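You operate a simulated robot arm through the tools that you are given. There is no shell and no other tool.

Carry out the task below with a simulated robot arm. There is one attempt and no reset: what you move stays moved.

JOB
Join the blue section to the green handle with the rings in line.
Fine: the ferrule cap comes off and stays on the bench; put the yellow guard on the tip.

Only the result counts: the job must be done as asked and must still hold three seconds after the hand-in. Knocking over, shifting, dropping, spilling or breaking anything else fails it. A push-on lid holds only when it is set on centred and level and pressed home; a screw cap is set on level and turned clockwise until tight.

ROBOT AND FRAMES
A 7-joint arm with a fingered hand, fixed in place. Base frame: the origin is on the floor under the middle of its stand, x ahead of it, y to its left, z up; the work surface is at about z = 85. Units: cm, rad, N and s.
With the tool pointing down near the work surface it reaches from about 36 to 70 cm from the base axis. Its first joint turns from -1.204 to 3.002 rad. Payload 3.2 kg.
The tool frame sits at the grasp point between the pads (the TCP): z along the fingers, y along the line on which they close. The tips reach 2.6 cm beyond it. The gripper opens to 8.8 cm; its body begins 3 cm behind the TCP. The gripper is a hand of 5 fingers: y runs from the thumb to the fingers, the wrist lies at [-1.6, -10.8, -17.2] in the tool frame, and closing takes about 1.5 s.
Orientation is told as [roll, pitch, yaw] about the base's x, y, z axes, in that order, counted from this pose: with the fingers straight down and the wrist toward the robot, the tool's x, y and z point along [0, 1, 0], [1, 0, 0] and [0, 0, -1] of the base frame.

CONTROLS
- The arm moves only by the tool apply_moves. Its argument "series" is a list that holds one entry, the list of rows, each a list of 7 numbers: the shift along the tool's x, y, z in mm, then the turn, a rotation vector about the tool's x, y, z in rad, then the finger opening in mm, from 0 to 88. In form: [[[dx, dy, dz, rx, ry, rz, fingers], ...]]. A call has 1 to 20 rows; each row is the pose to reach, as a shift and turn from the pose commanded when the call began, along the tool's axes at that moment. Each row takes 0.2 s and may step no farther than 5 cm and 0.15 rad from the row before; otherwise, or with a gripper value out of range, the whole call is refused. A pose out of reach is approached as far as the arm can. The call stops where the force on the tool passes 40 N (or 10 N more than at its start, if that is more) or the arm is blocked; 0.2 s more then pass. Each finger travels about 7.2 cm/s and halts on what it meets, pressing with about 23 N; the grip force reading is that of the motor and also rises with nothing between the fingers. The clock runs only during rows and for 0.2 s after the last one: add rows that repeat a pose to give the fingers time. It gives the time, the measured TCP pose, the force on the tool (base axes), the opening and the grip force at its end, in the units of the frame above (readings bear some noise), with the torque about the TCP (base axes, N m) and any sound that the robot's microphone picked up.
- Cameras (640 x 400 px; columns grow to the right, rows downward): "scene" is fixed at [5.02, 50.02, 172.88]; the picture's right is [-0.95, -0.33, 0.00], its down [-0.17, 0.51, -0.85] and it looks along [0.28, -0.80, -0.53] (base axes); focal length 317 px, centre (320, 200). "wrist" rides on the gripper at [6.7, -9.7, -11.7] in the tool frame; the picture's right is [-0.71, 0.33, -0.62], its down [-0.65, -0.65, 0.39] and it looks along [-0.28, 0.68, 0.68] (tool axes); focal length 234 px, centre (320, 200). There is no depth. A picture from a camera that has moved, and an enlarged one, comes with that camera's place and axes in the base frame and with its lens.
- grab_frame(camera): a new picture of that camera. No time passes.
- move_column(by): slides the trunk up (or, below 0, down) by that many cm; the arm rides with it, the base frame stays. It gives what a move gives, with no picture.
- hand_shape(shape): the hand has 5 fingers and takes this shape, open, in about a second: jaw (thumb against the fingers, like two jaws); tri (thumb and two fingers); tip (a fingertip pinch); poke (one finger out to press); point (the index stretched); flat (the hand flat); cup (the hand cupped); fist (a fist). The gripper value then closes the fingers along that shape, each until it touches; the sizes above hold for jaw. It gives what a move gives, with no picture.
- zoom(camera, box): a new picture of the part [left, top, right, bottom] of that camera's present view, enlarged. No time passes.
- sign_off(): hands the job in; it is judged then, once.

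Nothing tells you positions but the pictures and the camera data. Unless the task says otherwise, let go and move clear before handing in.

The tools are called by a JSON object that holds its "fn" and its "kwargs". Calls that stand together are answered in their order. apply_moves: Moves the arm, as the interface text tells. Its arguments: {"type":"object","properties":{"series":{"type":"array","items":{"type":"array","items":{"type":"array","items":{"type":"number"}}}}},"required":["series"]} The other tools are called the same way: move_column (by) moves the trunk up or down; hand_shape (shape) gives the hand a shape; grab_frame (camera) takes a picture; zoom (camera, box) takes an enlarged picture of a part of a camera's view; sign_off () hands the job in.

At the start:

```text
time_s: 0.0
ee_pos: [27.17, -36.12, 138.93]
tcp_rot: [-0.001, -0.002, -0.001]
wrist_force: [-0.2, 0.2, 0.7]
moment: [-0.02, -0.03, -0.01]
width: 8.78
finger_force: 0.1
shape: jaw
trunk travel left (down, up): [-77.5, 6.5]
```

scene: 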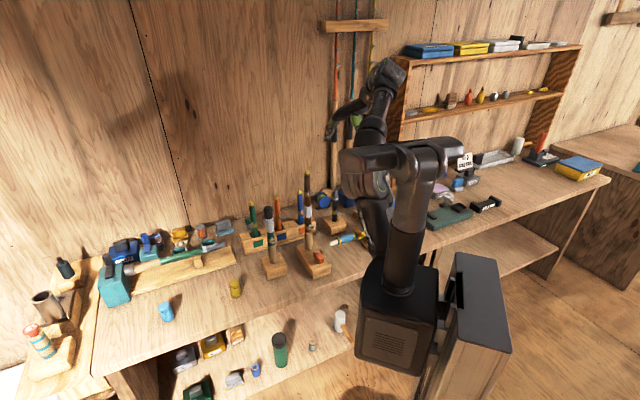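
wrist: 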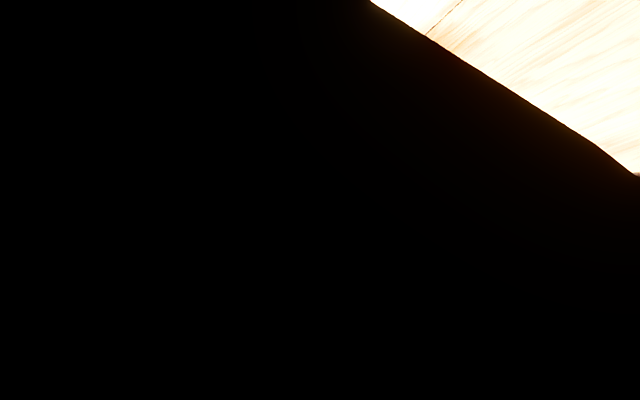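

The scene shows a workbench with fishing rod pieces (handles and sections in stands), small caps and guards. I'll zoom in on the parts of the scene to identify them before moving.

{"fn": "zoom", "kwargs": {"camera": "scene", "box": [220, 160, 380, 290]}}

{"fn": "zoom", "kwargs": {"camera": "scene", "box": [90, 200, 260, 330]}}

{"fn": "zoom", "kwargs": {"camera": "scene", "box": [0, 240, 160, 400]}}

{"fn": "zoom", "kwargs": {"camera": "scene", "box": [380, 130, 620, 260]}}

{"fn": "zoom", "kwargs": {"camera": "scene", "box": [160, 290, 380, 400]}}

{"fn": "zoom", "kwargs": {"camera": "scene", "box": [310, 0, 610, 160]}}

```text
3.08 times, centred on (300, 225) of scene
camera zoom: at [5.02, 50.02, 172.88], right [-0.95, -0.33, 0.0], down [-0.17, 0.51, -0.85], along [0.28, -0.8, -0.53], focal length 976 px, centre (382, 123)
```

zoom: 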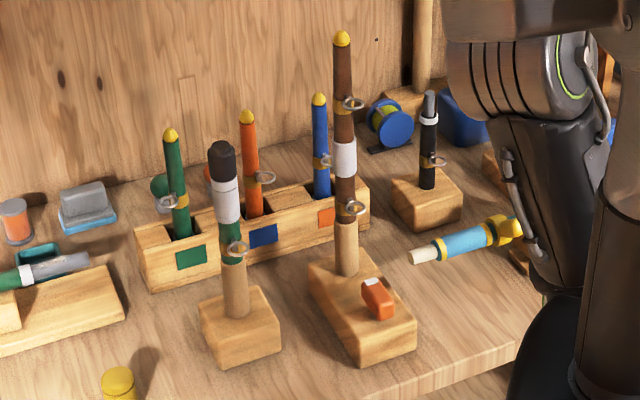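

```text
3.08 times, centred on (175, 265) of scene
camera zoom: at [5.02, 50.02, 172.88], right [-0.95, -0.33, 0.0], down [-0.17, 0.51, -0.85], along [0.28, -0.8, -0.53], focal length 976 px, centre (766, 0)
```

zoom: 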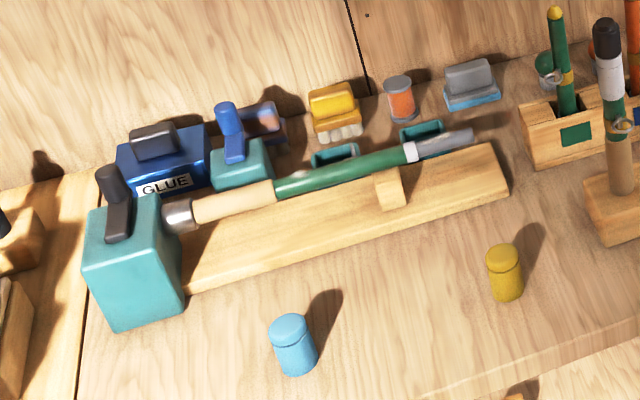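

```text
2.50 times, centred on (80, 320) of scene
camera zoom: at [5.02, 50.02, 172.88], right [-0.95, -0.33, 0.0], down [-0.17, 0.51, -0.85], along [0.28, -0.8, -0.53], focal length 793 px, centre (920, -100)
```

zoom: 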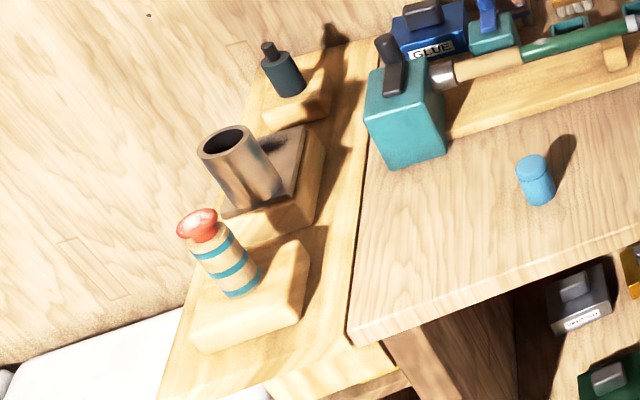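

```text
2.67 times, centred on (500, 195) of scene
camera zoom: at [5.02, 50.02, 172.88], right [-0.95, -0.33, 0.0], down [-0.17, 0.51, -0.85], along [0.28, -0.8, -0.53], focal length 846 px, centre (-160, 213)
```

zoom: 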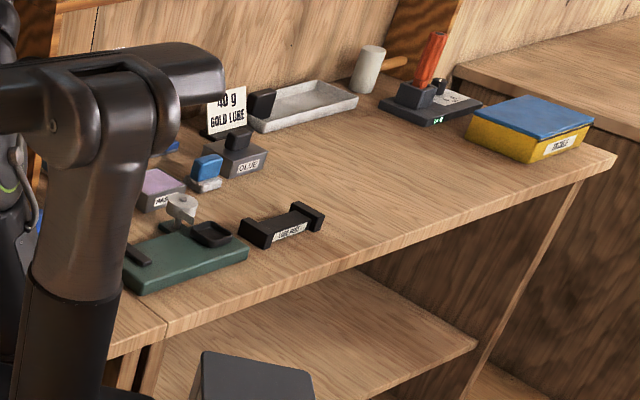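

```text
2.91 times, centred on (270, 345) of scene
camera zoom: at [5.02, 50.02, 172.88], right [-0.95, -0.33, 0.0], down [-0.17, 0.51, -0.85], along [0.28, -0.8, -0.53], focal length 923 px, centre (466, -222)
```

zoom: 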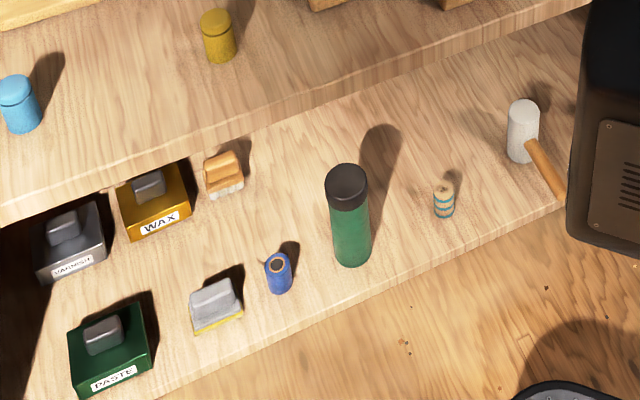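

```text
2.13 times, centred on (460, 80) of scene
camera zoom: at [5.02, 50.02, 172.88], right [-0.95, -0.33, 0.0], down [-0.17, 0.51, -0.85], along [0.28, -0.8, -0.53], focal length 677 px, centre (21, 456)
```

zoom: 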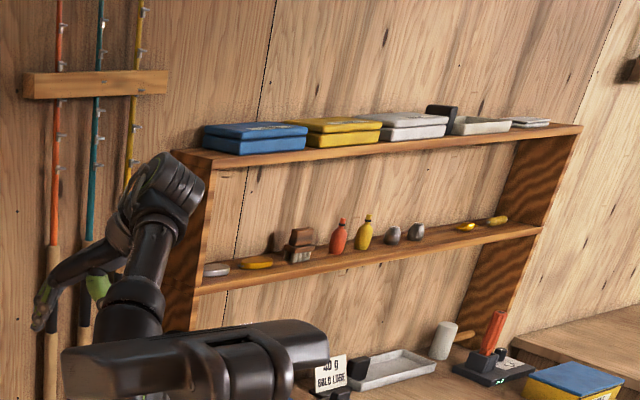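

I see two upright rods in blocks: a green handle with a cork butt, ring, white band and black cap, and an assembled brown example rod. Behind them a rack holds the green, orange and blue sections, and a yellow and a blue cap stand loose on the bench. The green handle is at about (52,-30) and the blue section at about (50,-54). I'll move the hand clear, then look with both cameras.

{"fn": "apply_moves", "kwargs": {"series": [[[40, 0, 0, 0, 0, 0, 88], [80, 20, 0, 0, 0, 0, 88], [120, 40, 0, 0, 0, 0, 88], [160, 60, 0, 0, 0, 0, 88], [200, 80, 0, 0, 0, 0, 88]]]}}

{"fn": "grab_frame", "kwargs": {"camera": "wrist"}}

{"fn": "grab_frame", "kwargs": {"camera": "scene"}}

```text
time_s: 1.2
ee_pos: [38.17, -21.32, 144.41]
tcp_rot: [-0.001, 0.001, 0.0]
wrist_force: [0.8, 0.5, -0.2]
moment: [-0.02, 0.06, 0.02]
width: 8.79
finger_force: 0.0
shape: jaw
out of reach, approached as far as the arm can: row 2, 3, 4, 5
trunk travel left (down, up): [-77.5, 6.5]
```

```text
taken
camera wrist: at [28.61, -14.59, 156.08], right [0.33, -0.71, 0.62], down [-0.65, -0.65, -0.39], along [0.68, -0.28, -0.68], focal length 234 px, centre (320, 200)
```

wrist: 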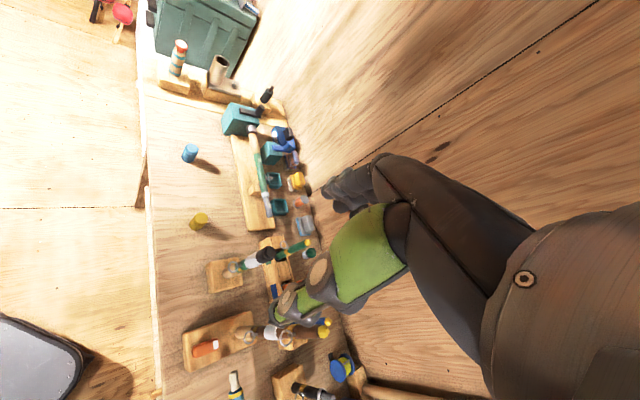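

```text
taken
```

scene: 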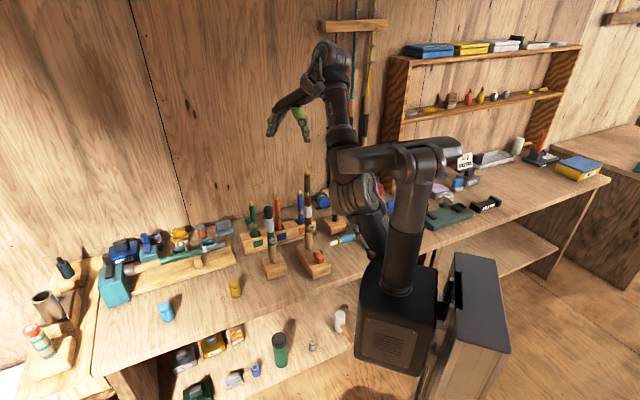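

The arm is out of reach of some poses at this height, but the wrist camera now shows the bench. I'll zoom in to look at the parts and at the robot's own links before lowering the trunk.

{"fn": "zoom", "kwargs": {"camera": "scene", "box": [240, 30, 520, 390]}}

{"fn": "zoom", "kwargs": {"camera": "wrist", "box": [180, 180, 380, 400]}}

{"fn": "zoom", "kwargs": {"camera": "wrist", "box": [180, 80, 340, 240]}}

{"fn": "zoom", "kwargs": {"camera": "scene", "box": [300, 170, 400, 260]}}

```text
1.11 times, centred on (380, 210) of scene
camera zoom: at [5.02, 50.02, 172.88], right [-0.95, -0.33, 0.0], down [-0.17, 0.51, -0.85], along [0.28, -0.8, -0.53], focal length 352 px, centre (253, 189)
```

zoom: 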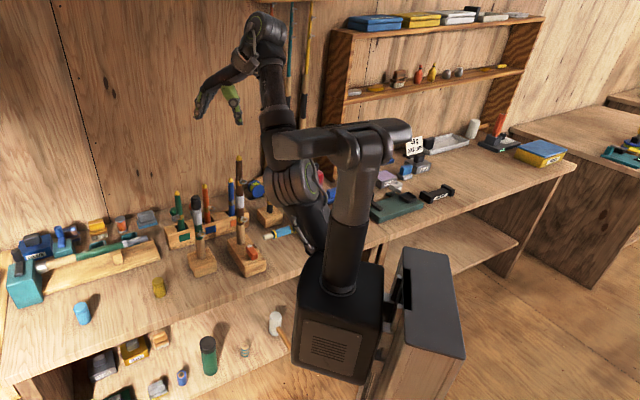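

```text
1.82 times, centred on (280, 290) of wrist
camera zoom: at [28.61, -14.59, 156.08], right [0.33, -0.71, 0.62], down [-0.65, -0.65, -0.39], along [0.68, -0.28, -0.68], focal length 426 px, centre (393, 36)
```

zoom: 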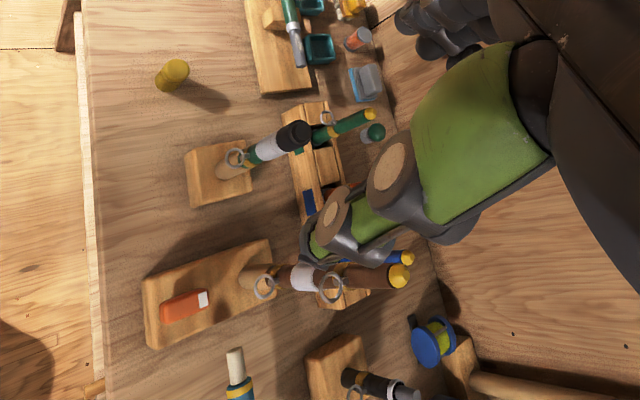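

```text
2.50 times, centred on (260, 160) of wrist
camera zoom: at [28.61, -14.59, 156.08], right [0.33, -0.71, 0.62], down [-0.65, -0.65, -0.39], along [0.68, -0.28, -0.68], focal length 585 px, centre (470, 300)
```

zoom: 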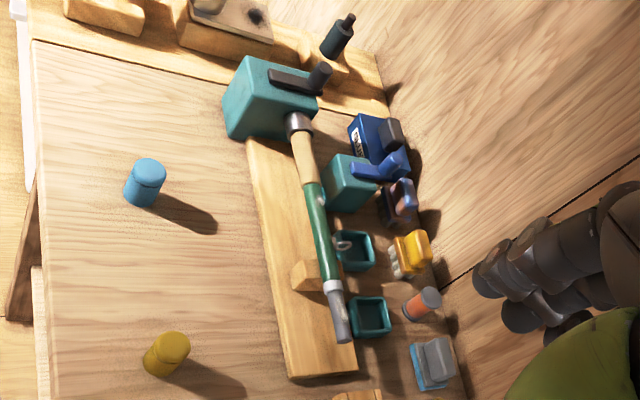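

```text
4.44 times, centred on (350, 215) of scene
camera zoom: at [5.02, 50.02, 172.88], right [-0.95, -0.33, 0.0], down [-0.17, 0.51, -0.85], along [0.28, -0.8, -0.53], focal length 1410 px, centre (187, 133)
```

zoom: 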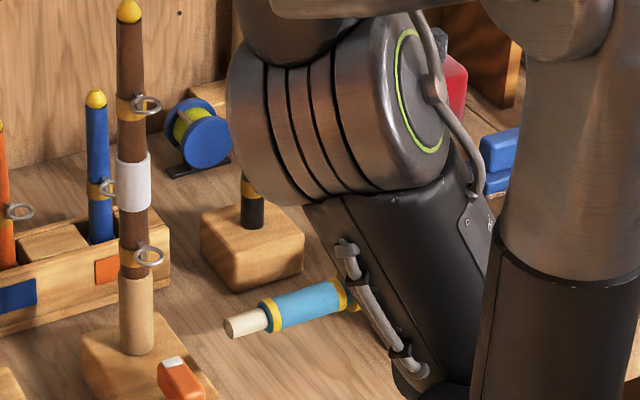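

The standing green handle (cork, green with ring, white ferrule, black cap) matches the build of the assembled brown rod, and another green rod lies in a teal clamp. I'll lower the trunk a little to get better reach and closer views.

{"fn": "move_column", "kwargs": {"by": -10}}

{"fn": "grab_frame", "kwargs": {"camera": "scene"}}

{"fn": "grab_frame", "kwargs": {"camera": "wrist"}}

```text
time_s: 2.5
ee_pos: [38.01, -21.59, 134.36]
tcp_rot: [0.001, 0.0, 0.0]
wrist_force: [-0.1, 0.4, -0.6]
moment: [-0.01, -0.02, -0.01]
width: 8.77
finger_force: 0.0
shape: jaw
trunk travel left (down, up): [-67.5, 16.5]
```

```text
taken
```

scene: 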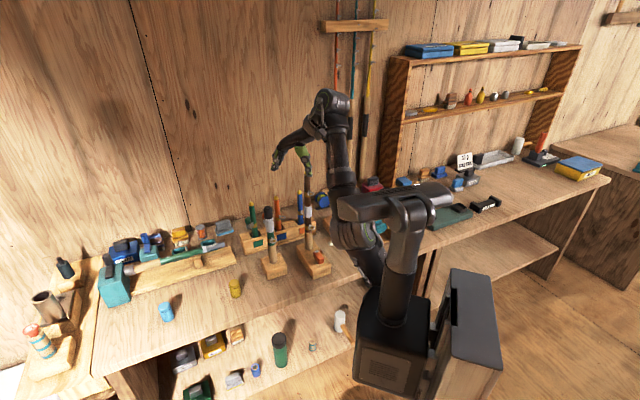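

```text
taken
camera wrist: at [28.28, -14.87, 146.11], right [0.33, -0.71, 0.62], down [-0.65, -0.65, -0.39], along [0.68, -0.28, -0.68], focal length 234 px, centre (320, 200)
```

wrist: 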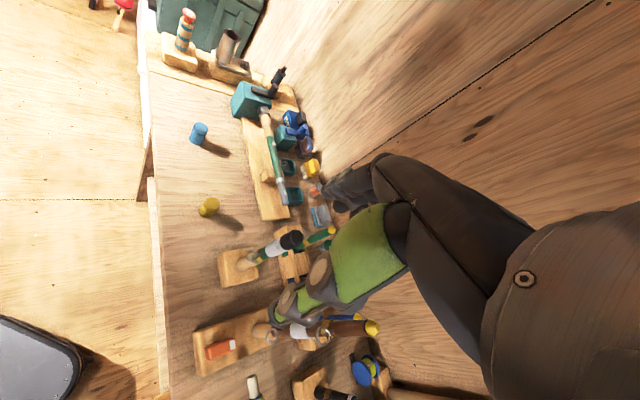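

The trunk lowers freely with nothing touched. I'll use tight zooms of both cameras to identify the caps, ferrules and rings on the two green rods and on the sections.

{"fn": "zoom", "kwargs": {"camera": "wrist", "box": [215, 220, 305, 290]}}

{"fn": "zoom", "kwargs": {"camera": "wrist", "box": [240, 80, 330, 230]}}

{"fn": "zoom", "kwargs": {"camera": "scene", "box": [240, 190, 340, 280]}}

{"fn": "zoom", "kwargs": {"camera": "scene", "box": [100, 225, 240, 315]}}

{"fn": "zoom", "kwargs": {"camera": "wrist", "box": [170, 90, 270, 230]}}

```text
5.71 times, centred on (260, 255) of wrist
camera zoom: at [28.28, -14.87, 146.11], right [0.33, -0.71, 0.62], down [-0.65, -0.65, -0.39], along [0.68, -0.28, -0.68], focal length 1338 px, centre (663, -114)
```

zoom: 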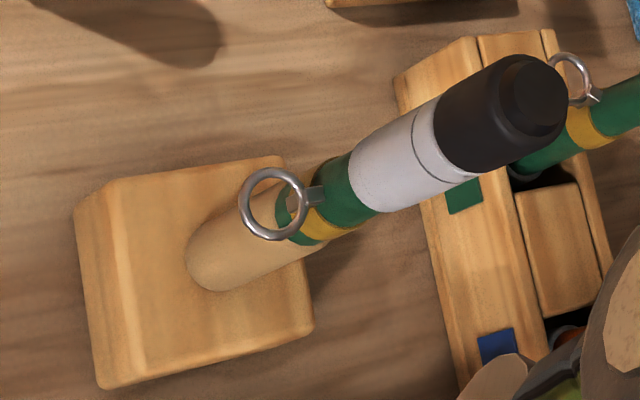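

```text
2.67 times, centred on (285, 155) of wrist
camera zoom: at [28.28, -14.87, 146.11], right [0.33, -0.71, 0.62], down [-0.65, -0.65, -0.39], along [0.68, -0.28, -0.68], focal length 624 px, centre (413, 320)
```

zoom: 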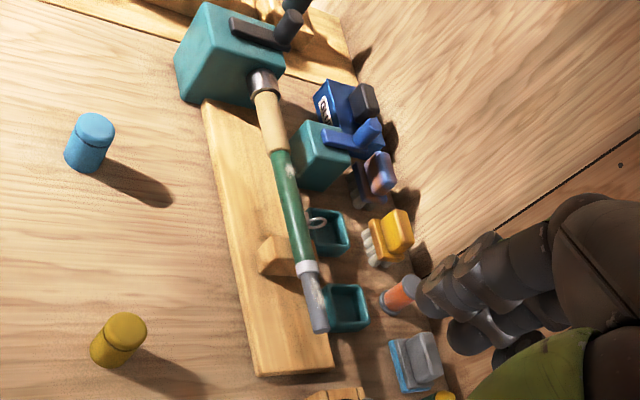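

```text
4.44 times, centred on (290, 235) of scene
camera zoom: at [5.02, 50.02, 172.88], right [-0.95, -0.33, 0.0], down [-0.17, 0.51, -0.85], along [0.28, -0.8, -0.53], focal length 1410 px, centre (453, 44)
```

zoom: 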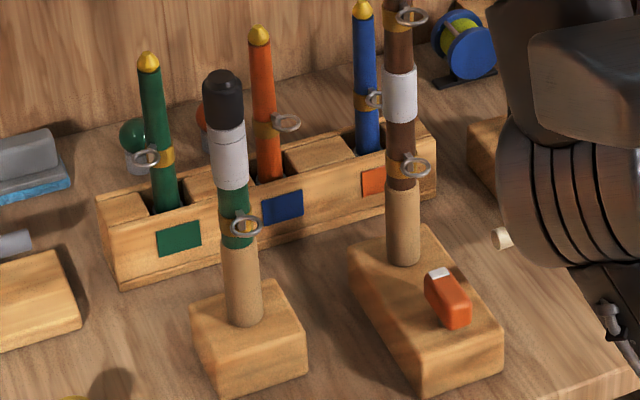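

```text
4.44 times, centred on (170, 270) of scene
camera zoom: at [5.02, 50.02, 172.88], right [-0.95, -0.33, 0.0], down [-0.17, 0.51, -0.85], along [0.28, -0.8, -0.53], focal length 1410 px, centre (987, -111)
```

zoom: 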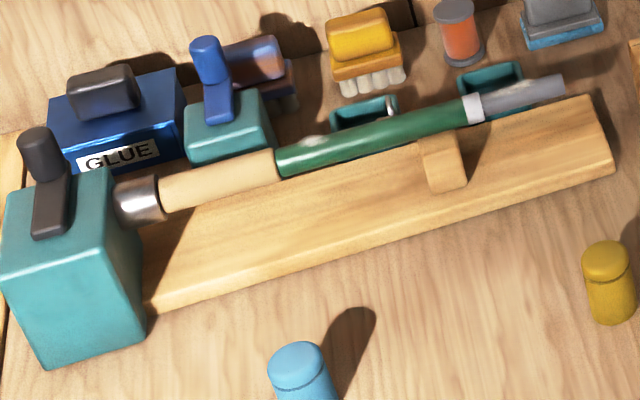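

```text
2.86 times, centred on (220, 160) of wrist
camera zoom: at [28.28, -14.87, 146.11], right [0.33, -0.71, 0.62], down [-0.65, -0.65, -0.39], along [0.68, -0.28, -0.68], focal length 669 px, centre (606, 314)
```

zoom: 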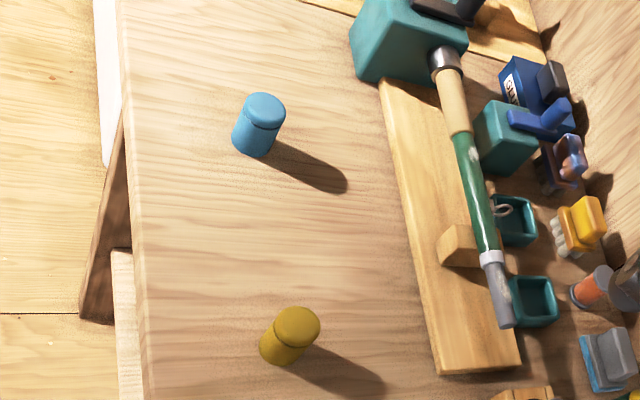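

I take the standing green handle (about (50,-28), black ferrule cap at z 109–114) as the one to build on. The blue section is at about (49,-52.5) with its tip near z 106, and the brown rod (about (41,-40), top near z 123) stands in front of it. I'll raise the trunk again and bring the hand over the handle from above.

{"fn": "move_column", "kwargs": {"by": 10}}

{"fn": "apply_moves", "kwargs": {"series": [[[20, 30, 0, 0, 0, 0, 88], [40, 60, 20, 0, 0, 0, 88], [60, 90, 40, 0, 0, 0, 88], [80, 120, 60, 0, 0, 0, 88]]]}}

{"fn": "grab_frame", "kwargs": {"camera": "scene"}}

{"fn": "grab_frame", "kwargs": {"camera": "wrist"}}

```text
time_s: 3.9
ee_pos: [38.0, -21.6, 144.28]
tcp_rot: [0.0, 0.0, 0.001]
wrist_force: [0.0, -0.2, 0.5]
moment: [0.04, -0.01, 0.02]
width: 8.79
finger_force: 0.0
shape: jaw
trunk travel left (down, up): [-77.5, 6.5]
```

```text
time_s: 4.9
ee_pos: [50.72, -13.35, 138.48]
tcp_rot: [-0.006, 0.005, 0.003]
wrist_force: [-0.1, -0.6, -0.2]
moment: [-0.01, 0.03, 0.0]
width: 8.78
finger_force: 0.1
shape: jaw
out of reach, approached as far as the arm can: row 2, 3, 4
trunk travel left (down, up): [-77.5, 6.5]
```

```text
taken
```

scene: 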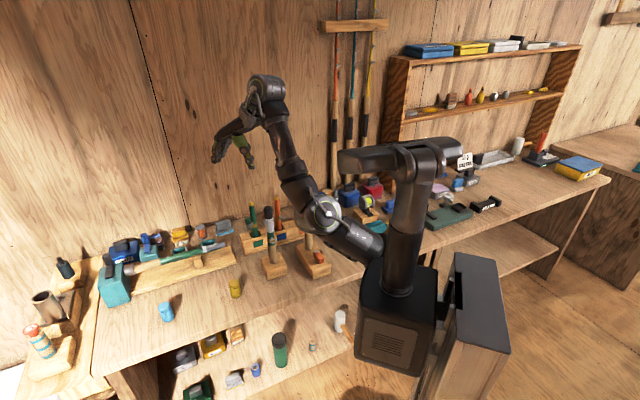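

```text
taken
camera wrist: at [40.95, -6.59, 150.27], right [0.34, -0.7, 0.63], down [-0.65, -0.65, -0.38], along [0.68, -0.28, -0.68], focal length 234 px, centre (320, 200)
```

wrist: 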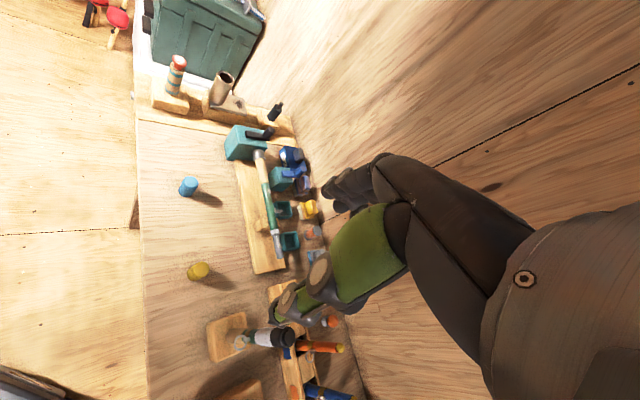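

The arm's shoulder sits low (about z 107) and it bends at the elbow, so it reaches down and forward well. I'll bring the hand down closer to the green handle, still above everything, to measure it more exactly.

{"fn": "apply_moves", "kwargs": {"series": [[[0, 0, 40, 0, 0, 0, 88], [-30, 0, 80, 0, 0, 0, 88], [-60, 0, 120, 0, 0, 0, 88]]]}}

{"fn": "grab_frame", "kwargs": {"camera": "scene"}}

{"fn": "grab_frame", "kwargs": {"camera": "wrist"}}

```text
time_s: 5.7
ee_pos: [52.75, -21.27, 127.09]
tcp_rot: [0.002, 0.001, -0.001]
wrist_force: [-0.3, 0.0, 0.1]
moment: [0.02, 0.0, -0.04]
width: 8.8
finger_force: 0.0
shape: jaw
out of reach, approached as far as the arm can: row 1, 2, 3
trunk travel left (down, up): [-77.5, 6.5]
```

```text
taken
```

scene: 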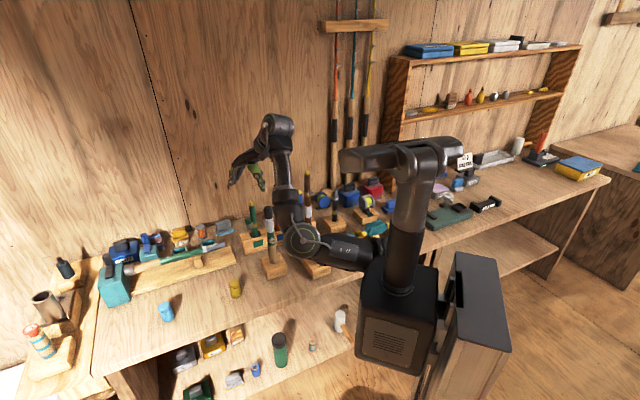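

```text
taken
camera wrist: at [42.96, -14.51, 138.9], right [0.33, -0.71, 0.62], down [-0.65, -0.65, -0.39], along [0.68, -0.28, -0.68], focal length 234 px, centre (320, 200)
```

wrist: 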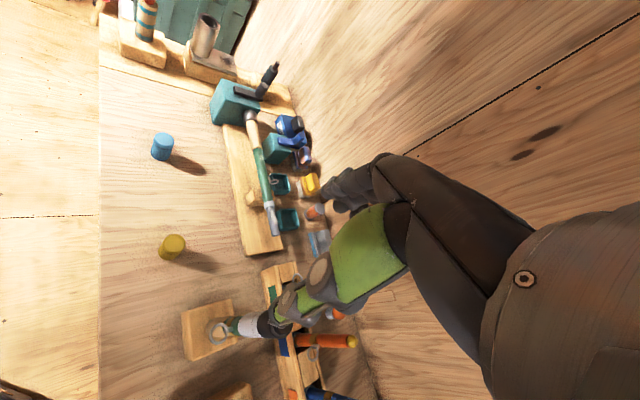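

The hand is above the handle, clear of it, and the wrist camera sees the handle, the yellow guard and the rack. I'll zoom for exact measurements from both cameras.

{"fn": "zoom", "kwargs": {"camera": "wrist", "box": [170, 290, 290, 365]}}

{"fn": "zoom", "kwargs": {"camera": "wrist", "box": [140, 210, 220, 290]}}

{"fn": "zoom", "kwargs": {"camera": "scene", "box": [230, 200, 300, 290]}}

{"fn": "zoom", "kwargs": {"camera": "scene", "box": [200, 260, 280, 310]}}

{"fn": "zoom", "kwargs": {"camera": "scene", "box": [270, 160, 400, 260]}}

```text
5.33 times, centred on (230, 328) of wrist
camera zoom: at [42.96, -14.51, 138.9], right [0.33, -0.71, 0.62], down [-0.65, -0.65, -0.39], along [0.68, -0.28, -0.68], focal length 1249 px, centre (800, -480)
```

zoom: 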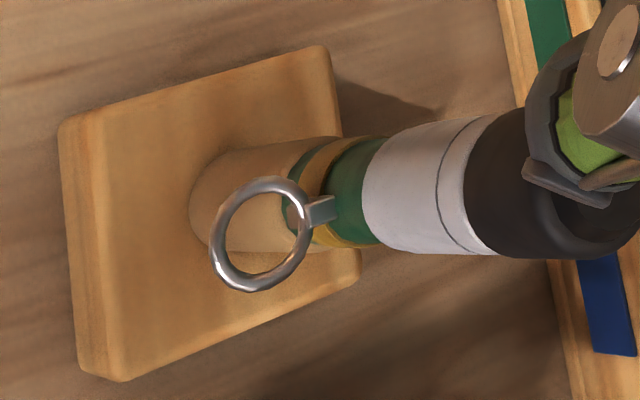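

```text
5.00 times, centred on (180, 250) of wrist
camera zoom: at [42.96, -14.51, 138.9], right [0.33, -0.71, 0.62], down [-0.65, -0.65, -0.39], along [0.68, -0.28, -0.68], focal length 1171 px, centre (1020, -50)
```

zoom: 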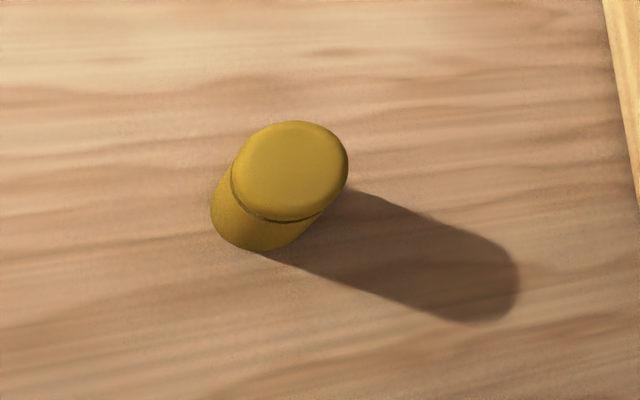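

```text
4.44 times, centred on (265, 245) of scene
camera zoom: at [5.02, 50.02, 172.88], right [-0.95, -0.33, 0.0], down [-0.17, 0.51, -0.85], along [0.28, -0.8, -0.53], focal length 1410 px, centre (564, 0)
```

zoom: 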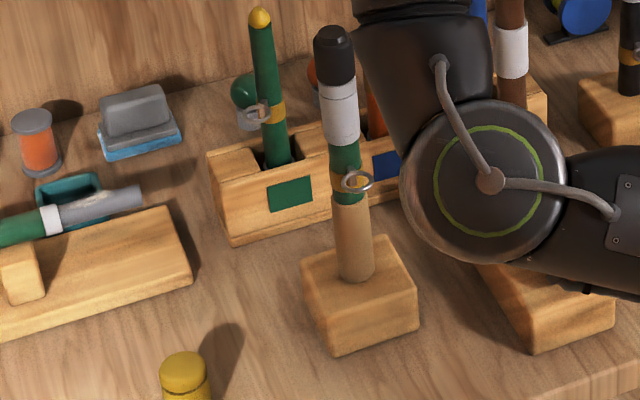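

```text
8.00 times, centred on (240, 285) of scene
camera zoom: at [5.02, 50.02, 172.88], right [-0.95, -0.33, 0.0], down [-0.17, 0.51, -0.85], along [0.28, -0.8, -0.53], focal length 2538 px, centre (960, -480)
```

zoom: 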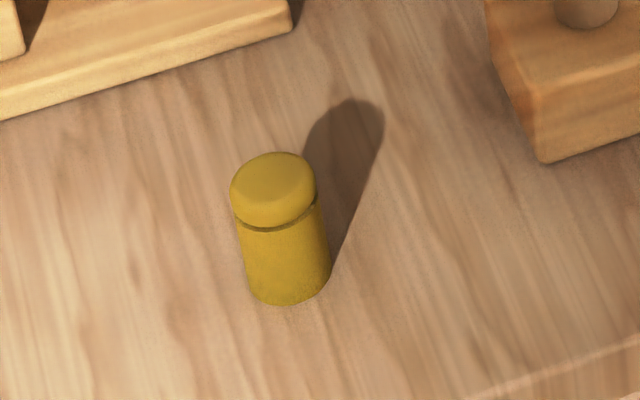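

```text
4.00 times, centred on (335, 210) of scene
camera zoom: at [5.02, 50.02, 172.88], right [-0.95, -0.33, 0.0], down [-0.17, 0.51, -0.85], along [0.28, -0.8, -0.53], focal length 1269 px, centre (260, 160)
```

zoom: 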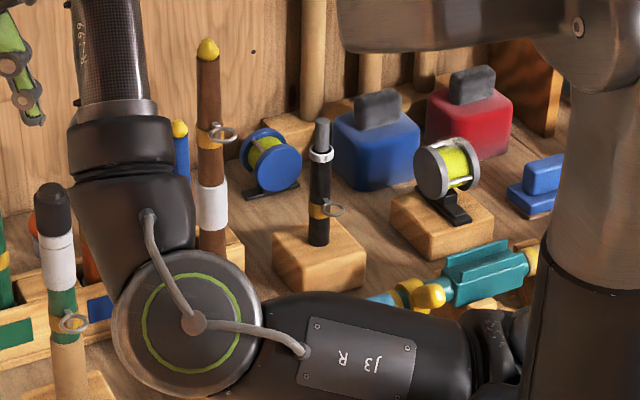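

Triangulated: green handle axis at about (49.7,-26.7), cap from z 110 to 115.4, its ring pointing toward the bench front (azimuth about 139°). The yellow guard is at about (58.0,-12.8), 5.3 cm tall. I'll raise the trunk fully, then test how the arm descends.

{"fn": "move_column", "kwargs": {"by": 6.5}}

{"fn": "apply_moves", "kwargs": {"series": [[[0, 0, 20, 0, 0, 0, 88], [0, 0, 40, 0, 0, 0, 88]]]}}

{"fn": "grab_frame", "kwargs": {"camera": "scene"}}

```text
time_s: 6.7
ee_pos: [52.77, -21.18, 133.75]
tcp_rot: [0.0, -0.001, 0.0]
wrist_force: [-0.2, -0.5, 0.2]
moment: [0.01, 0.0, 0.0]
width: 8.8
finger_force: 0.0
shape: jaw
trunk travel left (down, up): [-84.0, 0.0]
```

```text
time_s: 7.3
ee_pos: [53.31, -21.37, 129.68]
tcp_rot: [0.001, 0.001, -0.001]
wrist_force: [-0.2, 0.0, -0.5]
moment: [0.0, -0.01, 0.01]
width: 8.82
finger_force: 0.1
shape: jaw
out of reach, approached as far as the arm can: row 1, 2
trunk travel left (down, up): [-84.0, 0.0]
```

```text
taken
```

scene: 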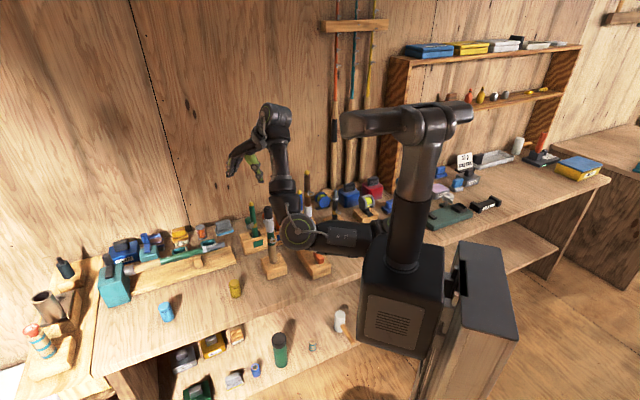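

The arm slides along a wrist limit when the tool points straight down up here. I'll test the descent over the free bench area to learn where tool-down becomes reachable.

{"fn": "apply_moves", "kwargs": {"series": [[[45, 0, 0, 0, 0, 0, 88], [90, 0, 0, 0, 0, 0, 88], [90, 0, 45, 0, 0, 0, 88], [90, 0, 90, 0, 0, 0, 88], [90, 0, 135, 0, 0, 0, 88], [90, 0, 180, 0, 0, 0, 88]]]}}

{"fn": "grab_frame", "kwargs": {"camera": "scene"}}

{"fn": "grab_frame", "kwargs": {"camera": "wrist"}}

```text
time_s: 8.7
ee_pos: [58.63, -20.42, 112.8]
tcp_rot: [0.0, 0.0, 0.001]
wrist_force: [0.7, 0.4, 0.5]
moment: [0.01, -0.01, 0.03]
width: 8.79
finger_force: 0.0
shape: jaw
out of reach, approached as far as the arm can: row 1, 2, 3, 4, 5, 6
trunk travel left (down, up): [-84.0, 0.0]
```

```text
taken
```

scene: 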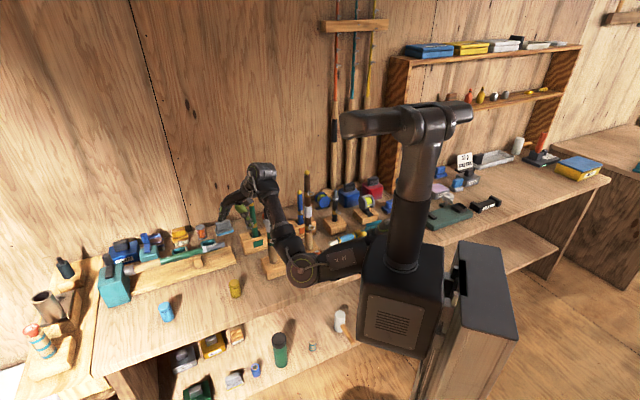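

```text
taken
camera wrist: at [48.81, -13.66, 124.6], right [0.33, -0.71, 0.62], down [-0.65, -0.65, -0.39], along [0.68, -0.28, -0.68], focal length 234 px, centre (320, 200)
```

wrist: 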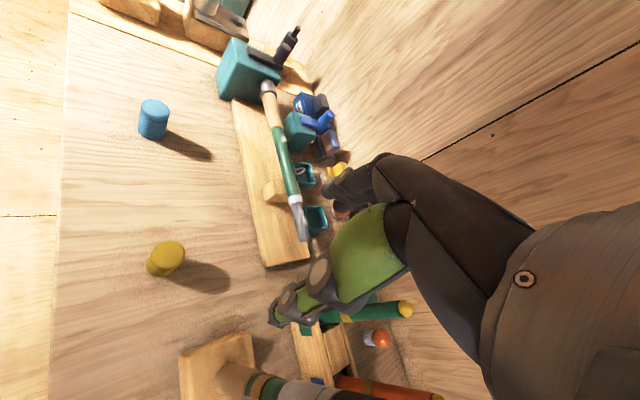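

The elbow-low posture makes tool-down poses hit the wrist limit, so I'll use tilted side-on grasps instead, with the closing line horizontal and the wrist on the right. I'll lift clear and rotate to that orientation in free air above the handle.

{"fn": "apply_moves", "kwargs": {"series": [[[0, -10, -45, 0, 0, 0, 88], [0, -20, -90, 0, 0, 0, 88], [0, -40, -135, 0, 0, 0, 88], [-10, -60, -180, 0, 0, 0, 88], [-20, -80, -222, 0, 0, 0, 88], [-23, -87, -222, -0.0369, -0.0934, -0.089, 88], [-26, -94, -222, -0.0738, -0.1868, -0.178, 88], [-30, -101, -222, -0.1107, -0.2802, -0.267, 88], [-33, -108, -222, -0.1476, -0.3736, -0.356, 88], [-36, -115, -222, -0.1845, -0.467, -0.445, 88], [-40, -122, -222, -0.2214, -0.5604, -0.534, 88], [-43, -129, -222, -0.2583, -0.6538, -0.623, 88], [-46, -136, -222, -0.295, -0.747, -0.712, 88], [-46, -136, -222, -0.295, -0.747, -0.712, 88]]]}}

{"fn": "grab_frame", "kwargs": {"camera": "scene"}}

{"fn": "grab_frame", "kwargs": {"camera": "wrist"}}

```text
refused: row 4 steps farther than a row can; nothing moved
```

```text
taken
```

scene: 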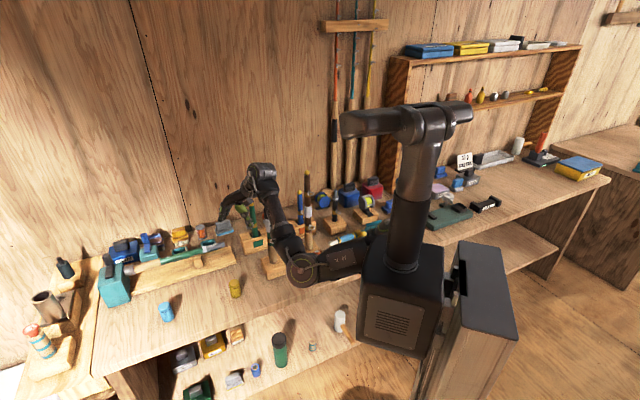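

```text
taken
camera wrist: at [48.81, -13.66, 124.6], right [0.33, -0.71, 0.62], down [-0.65, -0.65, -0.39], along [0.68, -0.28, -0.68], focal length 234 px, centre (320, 200)
```

wrist: 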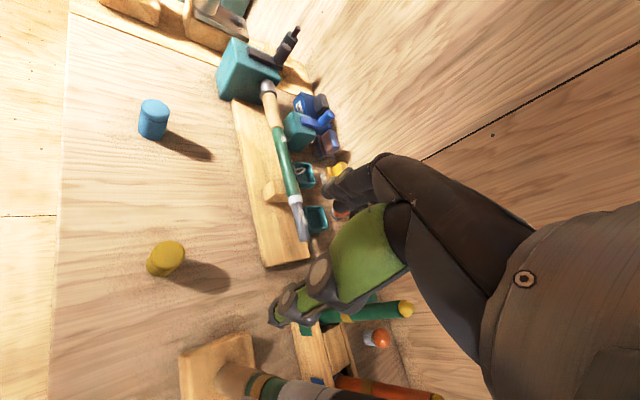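

The call was refused for a slightly long step, so nothing moved. I'll resend the same lift and rotation with shorter steps.

{"fn": "apply_moves", "kwargs": {"series": [[[0, -10, -40, 0, 0, 0, 88], [0, -20, -80, 0, 0, 0, 88], [0, -36, -120, 0, 0, 0, 88], [-8, -52, -160, 0, 0, 0, 88], [-14, -66, -192, 0, 0, 0, 88], [-20, -80, -222, 0, 0, 0, 88], [-23, -87, -222, -0.0369, -0.0934, -0.089, 88], [-26, -94, -222, -0.0738, -0.1868, -0.178, 88], [-30, -101, -222, -0.1107, -0.2802, -0.267, 88], [-33, -108, -222, -0.1476, -0.3736, -0.356, 88], [-36, -115, -222, -0.1845, -0.467, -0.445, 88], [-40, -122, -222, -0.2214, -0.5604, -0.534, 88], [-43, -129, -222, -0.2583, -0.6538, -0.623, 88], [-46, -136, -222, -0.295, -0.747, -0.712, 88], [-46, -136, -222, -0.295, -0.747, -0.712, 88]]]}}

{"fn": "grab_frame", "kwargs": {"camera": "scene"}}

{"fn": "grab_frame", "kwargs": {"camera": "wrist"}}

```text
time_s: 11.9
ee_pos: [48.33, -27.1, 135.41]
tcp_rot: [-0.788, -0.001, 0.753]
wrist_force: [-0.1, 0.0, -0.6]
moment: [0.0, 0.05, -0.01]
width: 8.77
finger_force: 0.0
shape: jaw
out of reach, approached as far as the arm can: row 4, 5, 6, 7, 8, 9, 10, 11, 12, 13, 14, 15
trunk travel left (down, up): [-84.0, 0.0]
```

```text
taken
```

scene: 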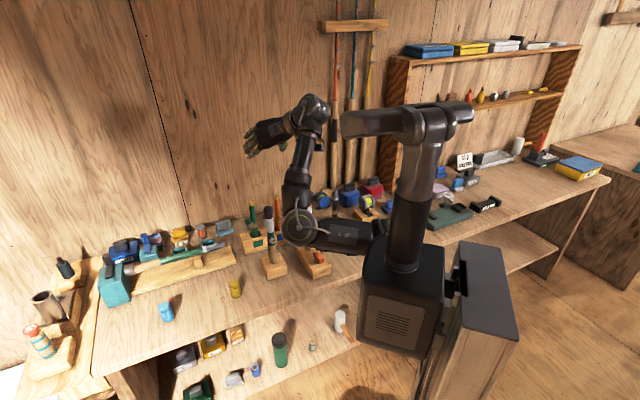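

```text
taken
camera wrist: at [32.35, -24.11, 139.07], right [0.28, 0.18, 0.94], down [0.02, -0.98, 0.19], along [0.96, -0.03, -0.28], focal length 234 px, centre (320, 200)
```

wrist: 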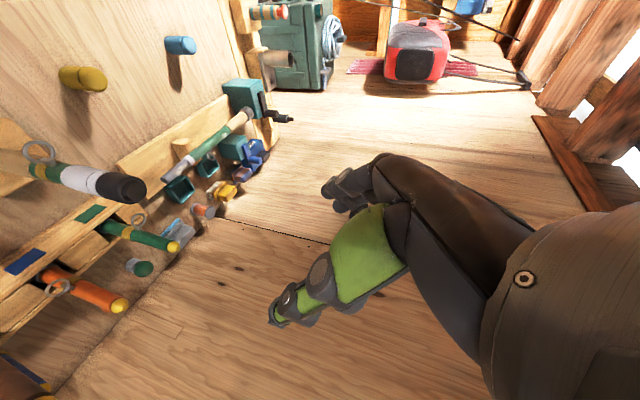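

The tilted, wrist-right orientation works (measured rotation [-0.788, 0, 0.753]). Now I'll lower toward the black cap, stopping just above it to check centring between thumb and fingers.

{"fn": "apply_moves", "kwargs": {"series": [[[24, 3, 26, 0, 0, 0, 88], [49, 6, 53, 0, 0, 0, 88], [73, 9.5, 80, 0, 0, 0, 88], [97.6, 12.7, 106, 0, 0, 0, 88], [97.6, 12.7, 106, 0, 0, 0, 88]]]}}

{"fn": "grab_frame", "kwargs": {"camera": "scene"}}

{"fn": "grab_frame", "kwargs": {"camera": "wrist"}}

{"fn": "zoom", "kwargs": {"camera": "scene", "box": [220, 120, 340, 240]}}

```text
time_s: 13.1
ee_pos: [49.76, -26.71, 121.01]
tcp_rot: [-0.786, -0.002, 0.752]
wrist_force: [0.1, -0.4, 0.3]
moment: [0.01, 0.0, 0.0]
width: 8.79
finger_force: 0.1
shape: jaw
trunk travel left (down, up): [-84.0, 0.0]
```

```text
taken
```

scene: 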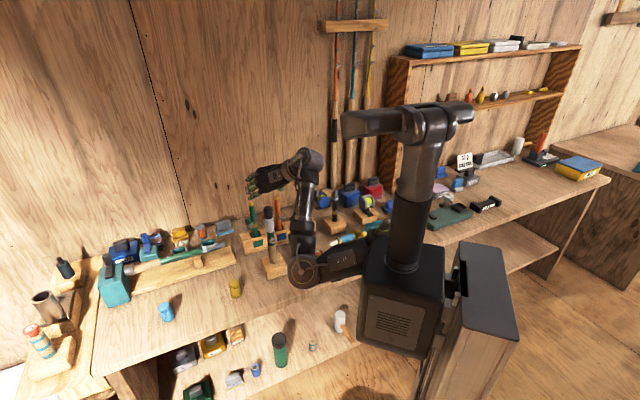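

```text
taken
camera wrist: at [33.75, -23.91, 124.68], right [0.28, 0.18, 0.94], down [0.02, -0.98, 0.18], along [0.96, -0.03, -0.28], focal length 234 px, centre (320, 200)
```

wrist: 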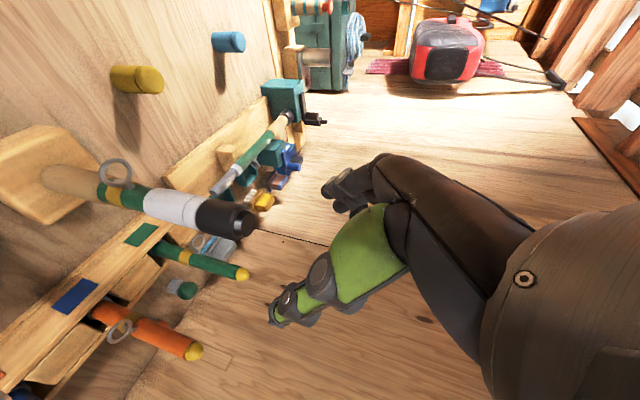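

```text
3.33 times, centred on (280, 180) of scene
camera zoom: at [5.02, 50.02, 172.88], right [-0.95, -0.33, 0.0], down [-0.17, 0.51, -0.85], along [0.28, -0.8, -0.53], focal length 1058 px, centre (453, 267)
```

zoom: 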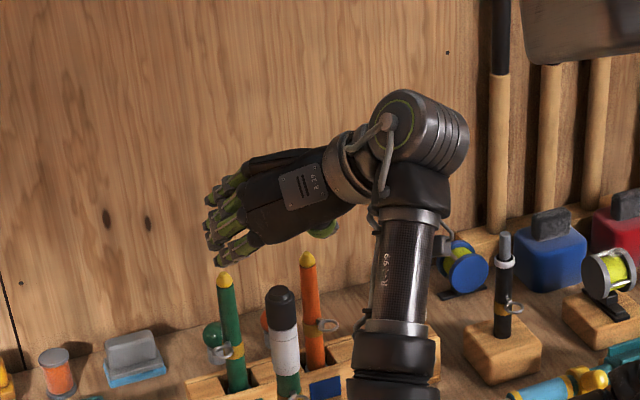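

The TCP is now exactly above the handle axis (49.76,-26.71,121.0) and the whole hand clears everything. I'll zoom to check the cap's exact position before straddling it.

{"fn": "zoom", "kwargs": {"camera": "wrist", "box": [90, 150, 290, 270]}}

{"fn": "zoom", "kwargs": {"camera": "wrist", "box": [0, 270, 220, 400]}}

```text
3.20 times, centred on (190, 210) of wrist
camera zoom: at [33.75, -23.91, 124.68], right [0.28, 0.18, 0.94], down [0.02, -0.98, 0.18], along [0.96, -0.03, -0.28], focal length 749 px, centre (736, 168)
```

zoom: 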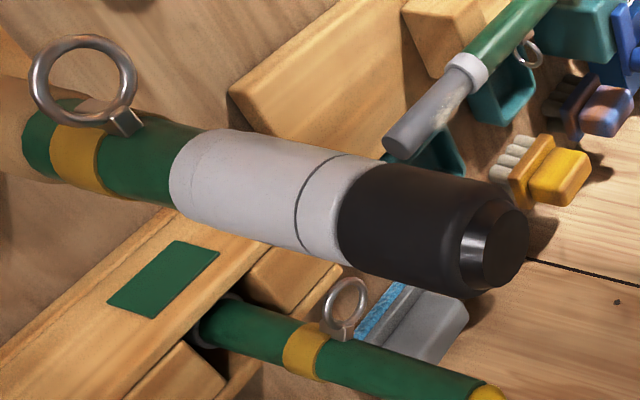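

```text
2.91 times, centred on (110, 335) of wrist
camera zoom: at [33.75, -23.91, 124.68], right [0.28, 0.18, 0.94], down [0.02, -0.98, 0.18], along [0.96, -0.03, -0.28], focal length 681 px, centre (931, -193)
```

zoom: 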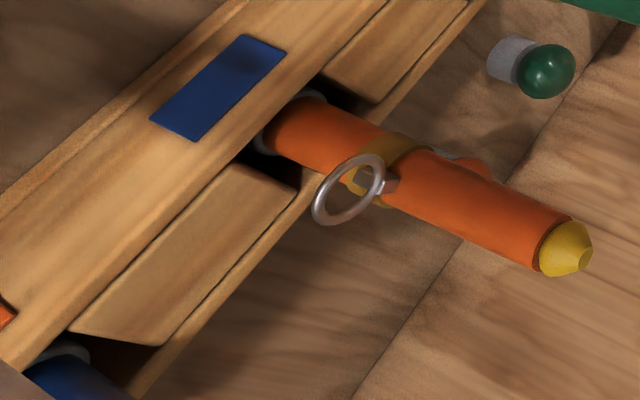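

The cap measures from z≈110.3 to 114.8, with its axis at about (49.75,-27.15). I'll lower to z 113.2 so the open fingers straddle the cap, then check before closing.

{"fn": "apply_moves", "kwargs": {"series": [[[18, -1, 19, 0, 0, 0, 88], [36, -2, 38, 0, 0, 0, 88], [53.2, -3.1, 57.3, 0, 0, 0, 88], [53.2, -3.1, 57.3, 0, 0, 0, 88]]]}}

{"fn": "grab_frame", "kwargs": {"camera": "wrist"}}

{"fn": "zoom", "kwargs": {"camera": "scene", "box": [220, 140, 340, 260]}}

```text
time_s: 14.1
ee_pos: [49.5, -28.39, 114.33]
tcp_rot: [-0.807, -0.003, 0.729]
wrist_force: [-0.6, -0.3, 0.5]
moment: [-0.01, -0.01, 0.02]
width: 8.82
finger_force: 0.2
shape: jaw
trunk travel left (down, up): [-84.0, 0.0]
```

```text
taken
camera wrist: at [33.54, -24.99, 117.51], right [0.27, 0.19, 0.94], down [0.0, -0.98, 0.2], along [0.96, -0.06, -0.26], focal length 234 px, centre (320, 200)
```

wrist: 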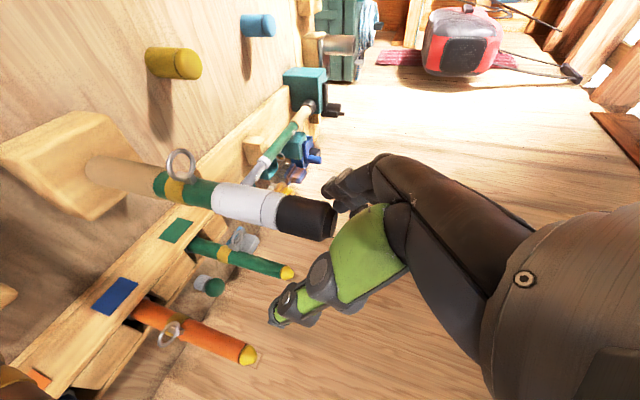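

```text
3.33 times, centred on (280, 200) of scene
camera zoom: at [5.02, 50.02, 172.88], right [-0.95, -0.33, 0.0], down [-0.17, 0.51, -0.85], along [0.28, -0.8, -0.53], focal length 1058 px, centre (453, 200)
```

zoom: 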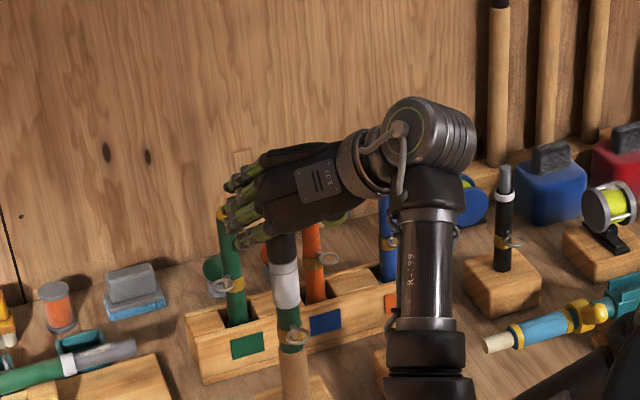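

The reading is about 1.2 cm off target with no contact force, so the arm may still be settling. I'll hold the pose for a moment and read it again.

{"fn": "apply_moves", "kwargs": {"series": [[[0, 0, 0, 0, 0, 0, 88], [0, 0, 0, 0, 0, 0, 88], [0, 0, 0, 0, 0, 0, 88]]]}}

{"fn": "zoom", "kwargs": {"camera": "scene", "box": [220, 180, 330, 290]}}

{"fn": "grab_frame", "kwargs": {"camera": "scene"}}

```text
time_s: 14.9
ee_pos: [49.51, -28.33, 114.05]
tcp_rot: [-0.805, 0.004, 0.731]
wrist_force: [0.5, -0.6, 0.2]
moment: [0.01, 0.0, 0.03]
width: 8.78
finger_force: 0.0
shape: jaw
trunk travel left (down, up): [-84.0, 0.0]
```

```text
3.64 times, centred on (275, 235) of scene
camera zoom: at [5.02, 50.02, 172.88], right [-0.95, -0.33, 0.0], down [-0.17, 0.51, -0.85], along [0.28, -0.8, -0.53], focal length 1154 px, centre (484, 73)
```

zoom: 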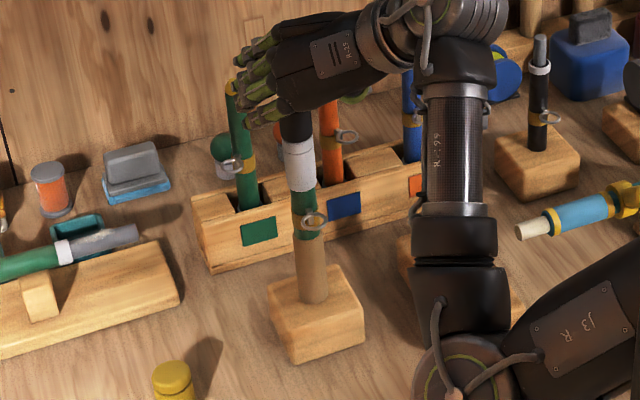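

```text
taken
```

scene: 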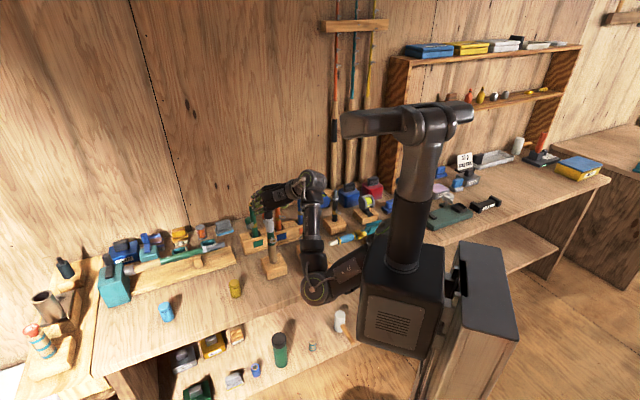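

The arm stops about 1.2 cm short there with no tool force, so I suspect a joint limit or a link touching the body. I'll look closely at the elbow and upper arm before going further.

{"fn": "zoom", "kwargs": {"camera": "scene", "box": [270, 170, 450, 330]}}

{"fn": "zoom", "kwargs": {"camera": "wrist", "box": [60, 140, 360, 330]}}

```text
2.50 times, centred on (360, 250) of scene
camera zoom: at [5.02, 50.02, 172.88], right [-0.95, -0.33, 0.0], down [-0.17, 0.51, -0.85], along [0.28, -0.8, -0.53], focal length 793 px, centre (220, 75)
```

zoom: 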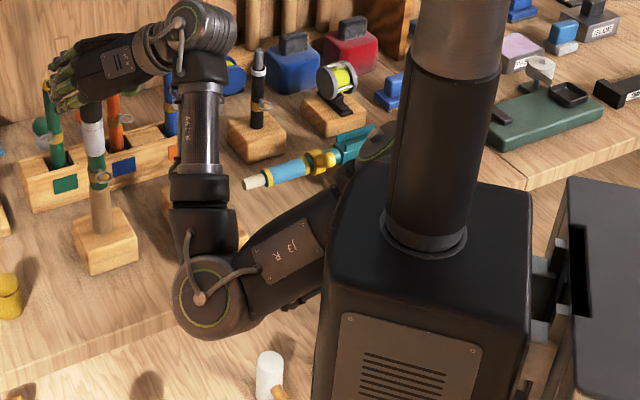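

```text
2.11 times, centred on (210, 235) of wrist
camera zoom: at [33.53, -24.99, 117.41], right [0.28, 0.2, 0.94], down [0.0, -0.98, 0.2], along [0.96, -0.05, -0.27], focal length 493 px, centre (552, 126)
```

zoom: 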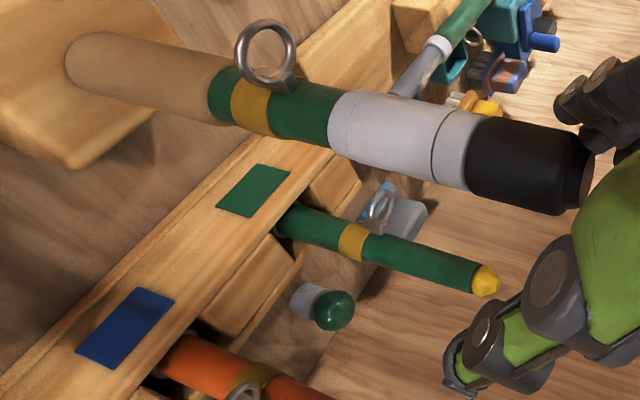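

The upper arm appears to run into its own trunk housing when the hand goes this low with the trunk fully up. I'll go back up to the pose that was reached cleanly and descend with the trunk instead.

{"fn": "apply_moves", "kwargs": {"series": [[[-18, 0, -18, 0, 0, 0, 88], [-36, 0, -36, 0, 0, 0, 88], [-55.3, 0, -55, 0, 0, 0, 88], [-55.3, 0, -55, 0, 0, 0, 88]]]}}

{"fn": "grab_frame", "kwargs": {"camera": "wrist"}}

```text
time_s: 15.9
ee_pos: [49.64, -27.12, 121.21]
tcp_rot: [-0.785, 0.001, 0.751]
wrist_force: [-0.2, -0.2, 0.3]
moment: [0.0, 0.0, -0.01]
width: 8.78
finger_force: 0.1
shape: jaw
trunk travel left (down, up): [-84.0, 0.0]
```

```text
taken
camera wrist: at [33.58, -24.16, 124.8], right [0.28, 0.18, 0.94], down [0.02, -0.98, 0.18], along [0.96, -0.03, -0.28], focal length 234 px, centre (320, 200)
```

wrist: 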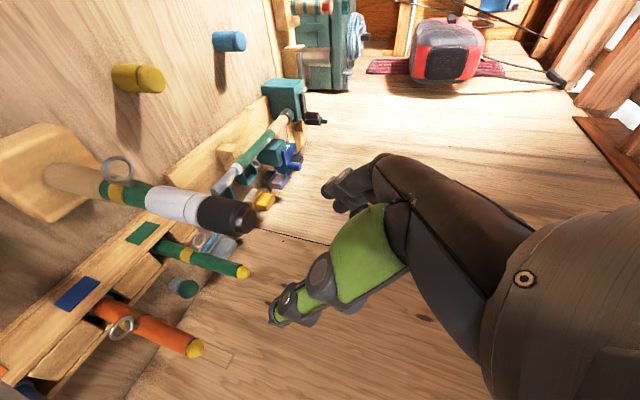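

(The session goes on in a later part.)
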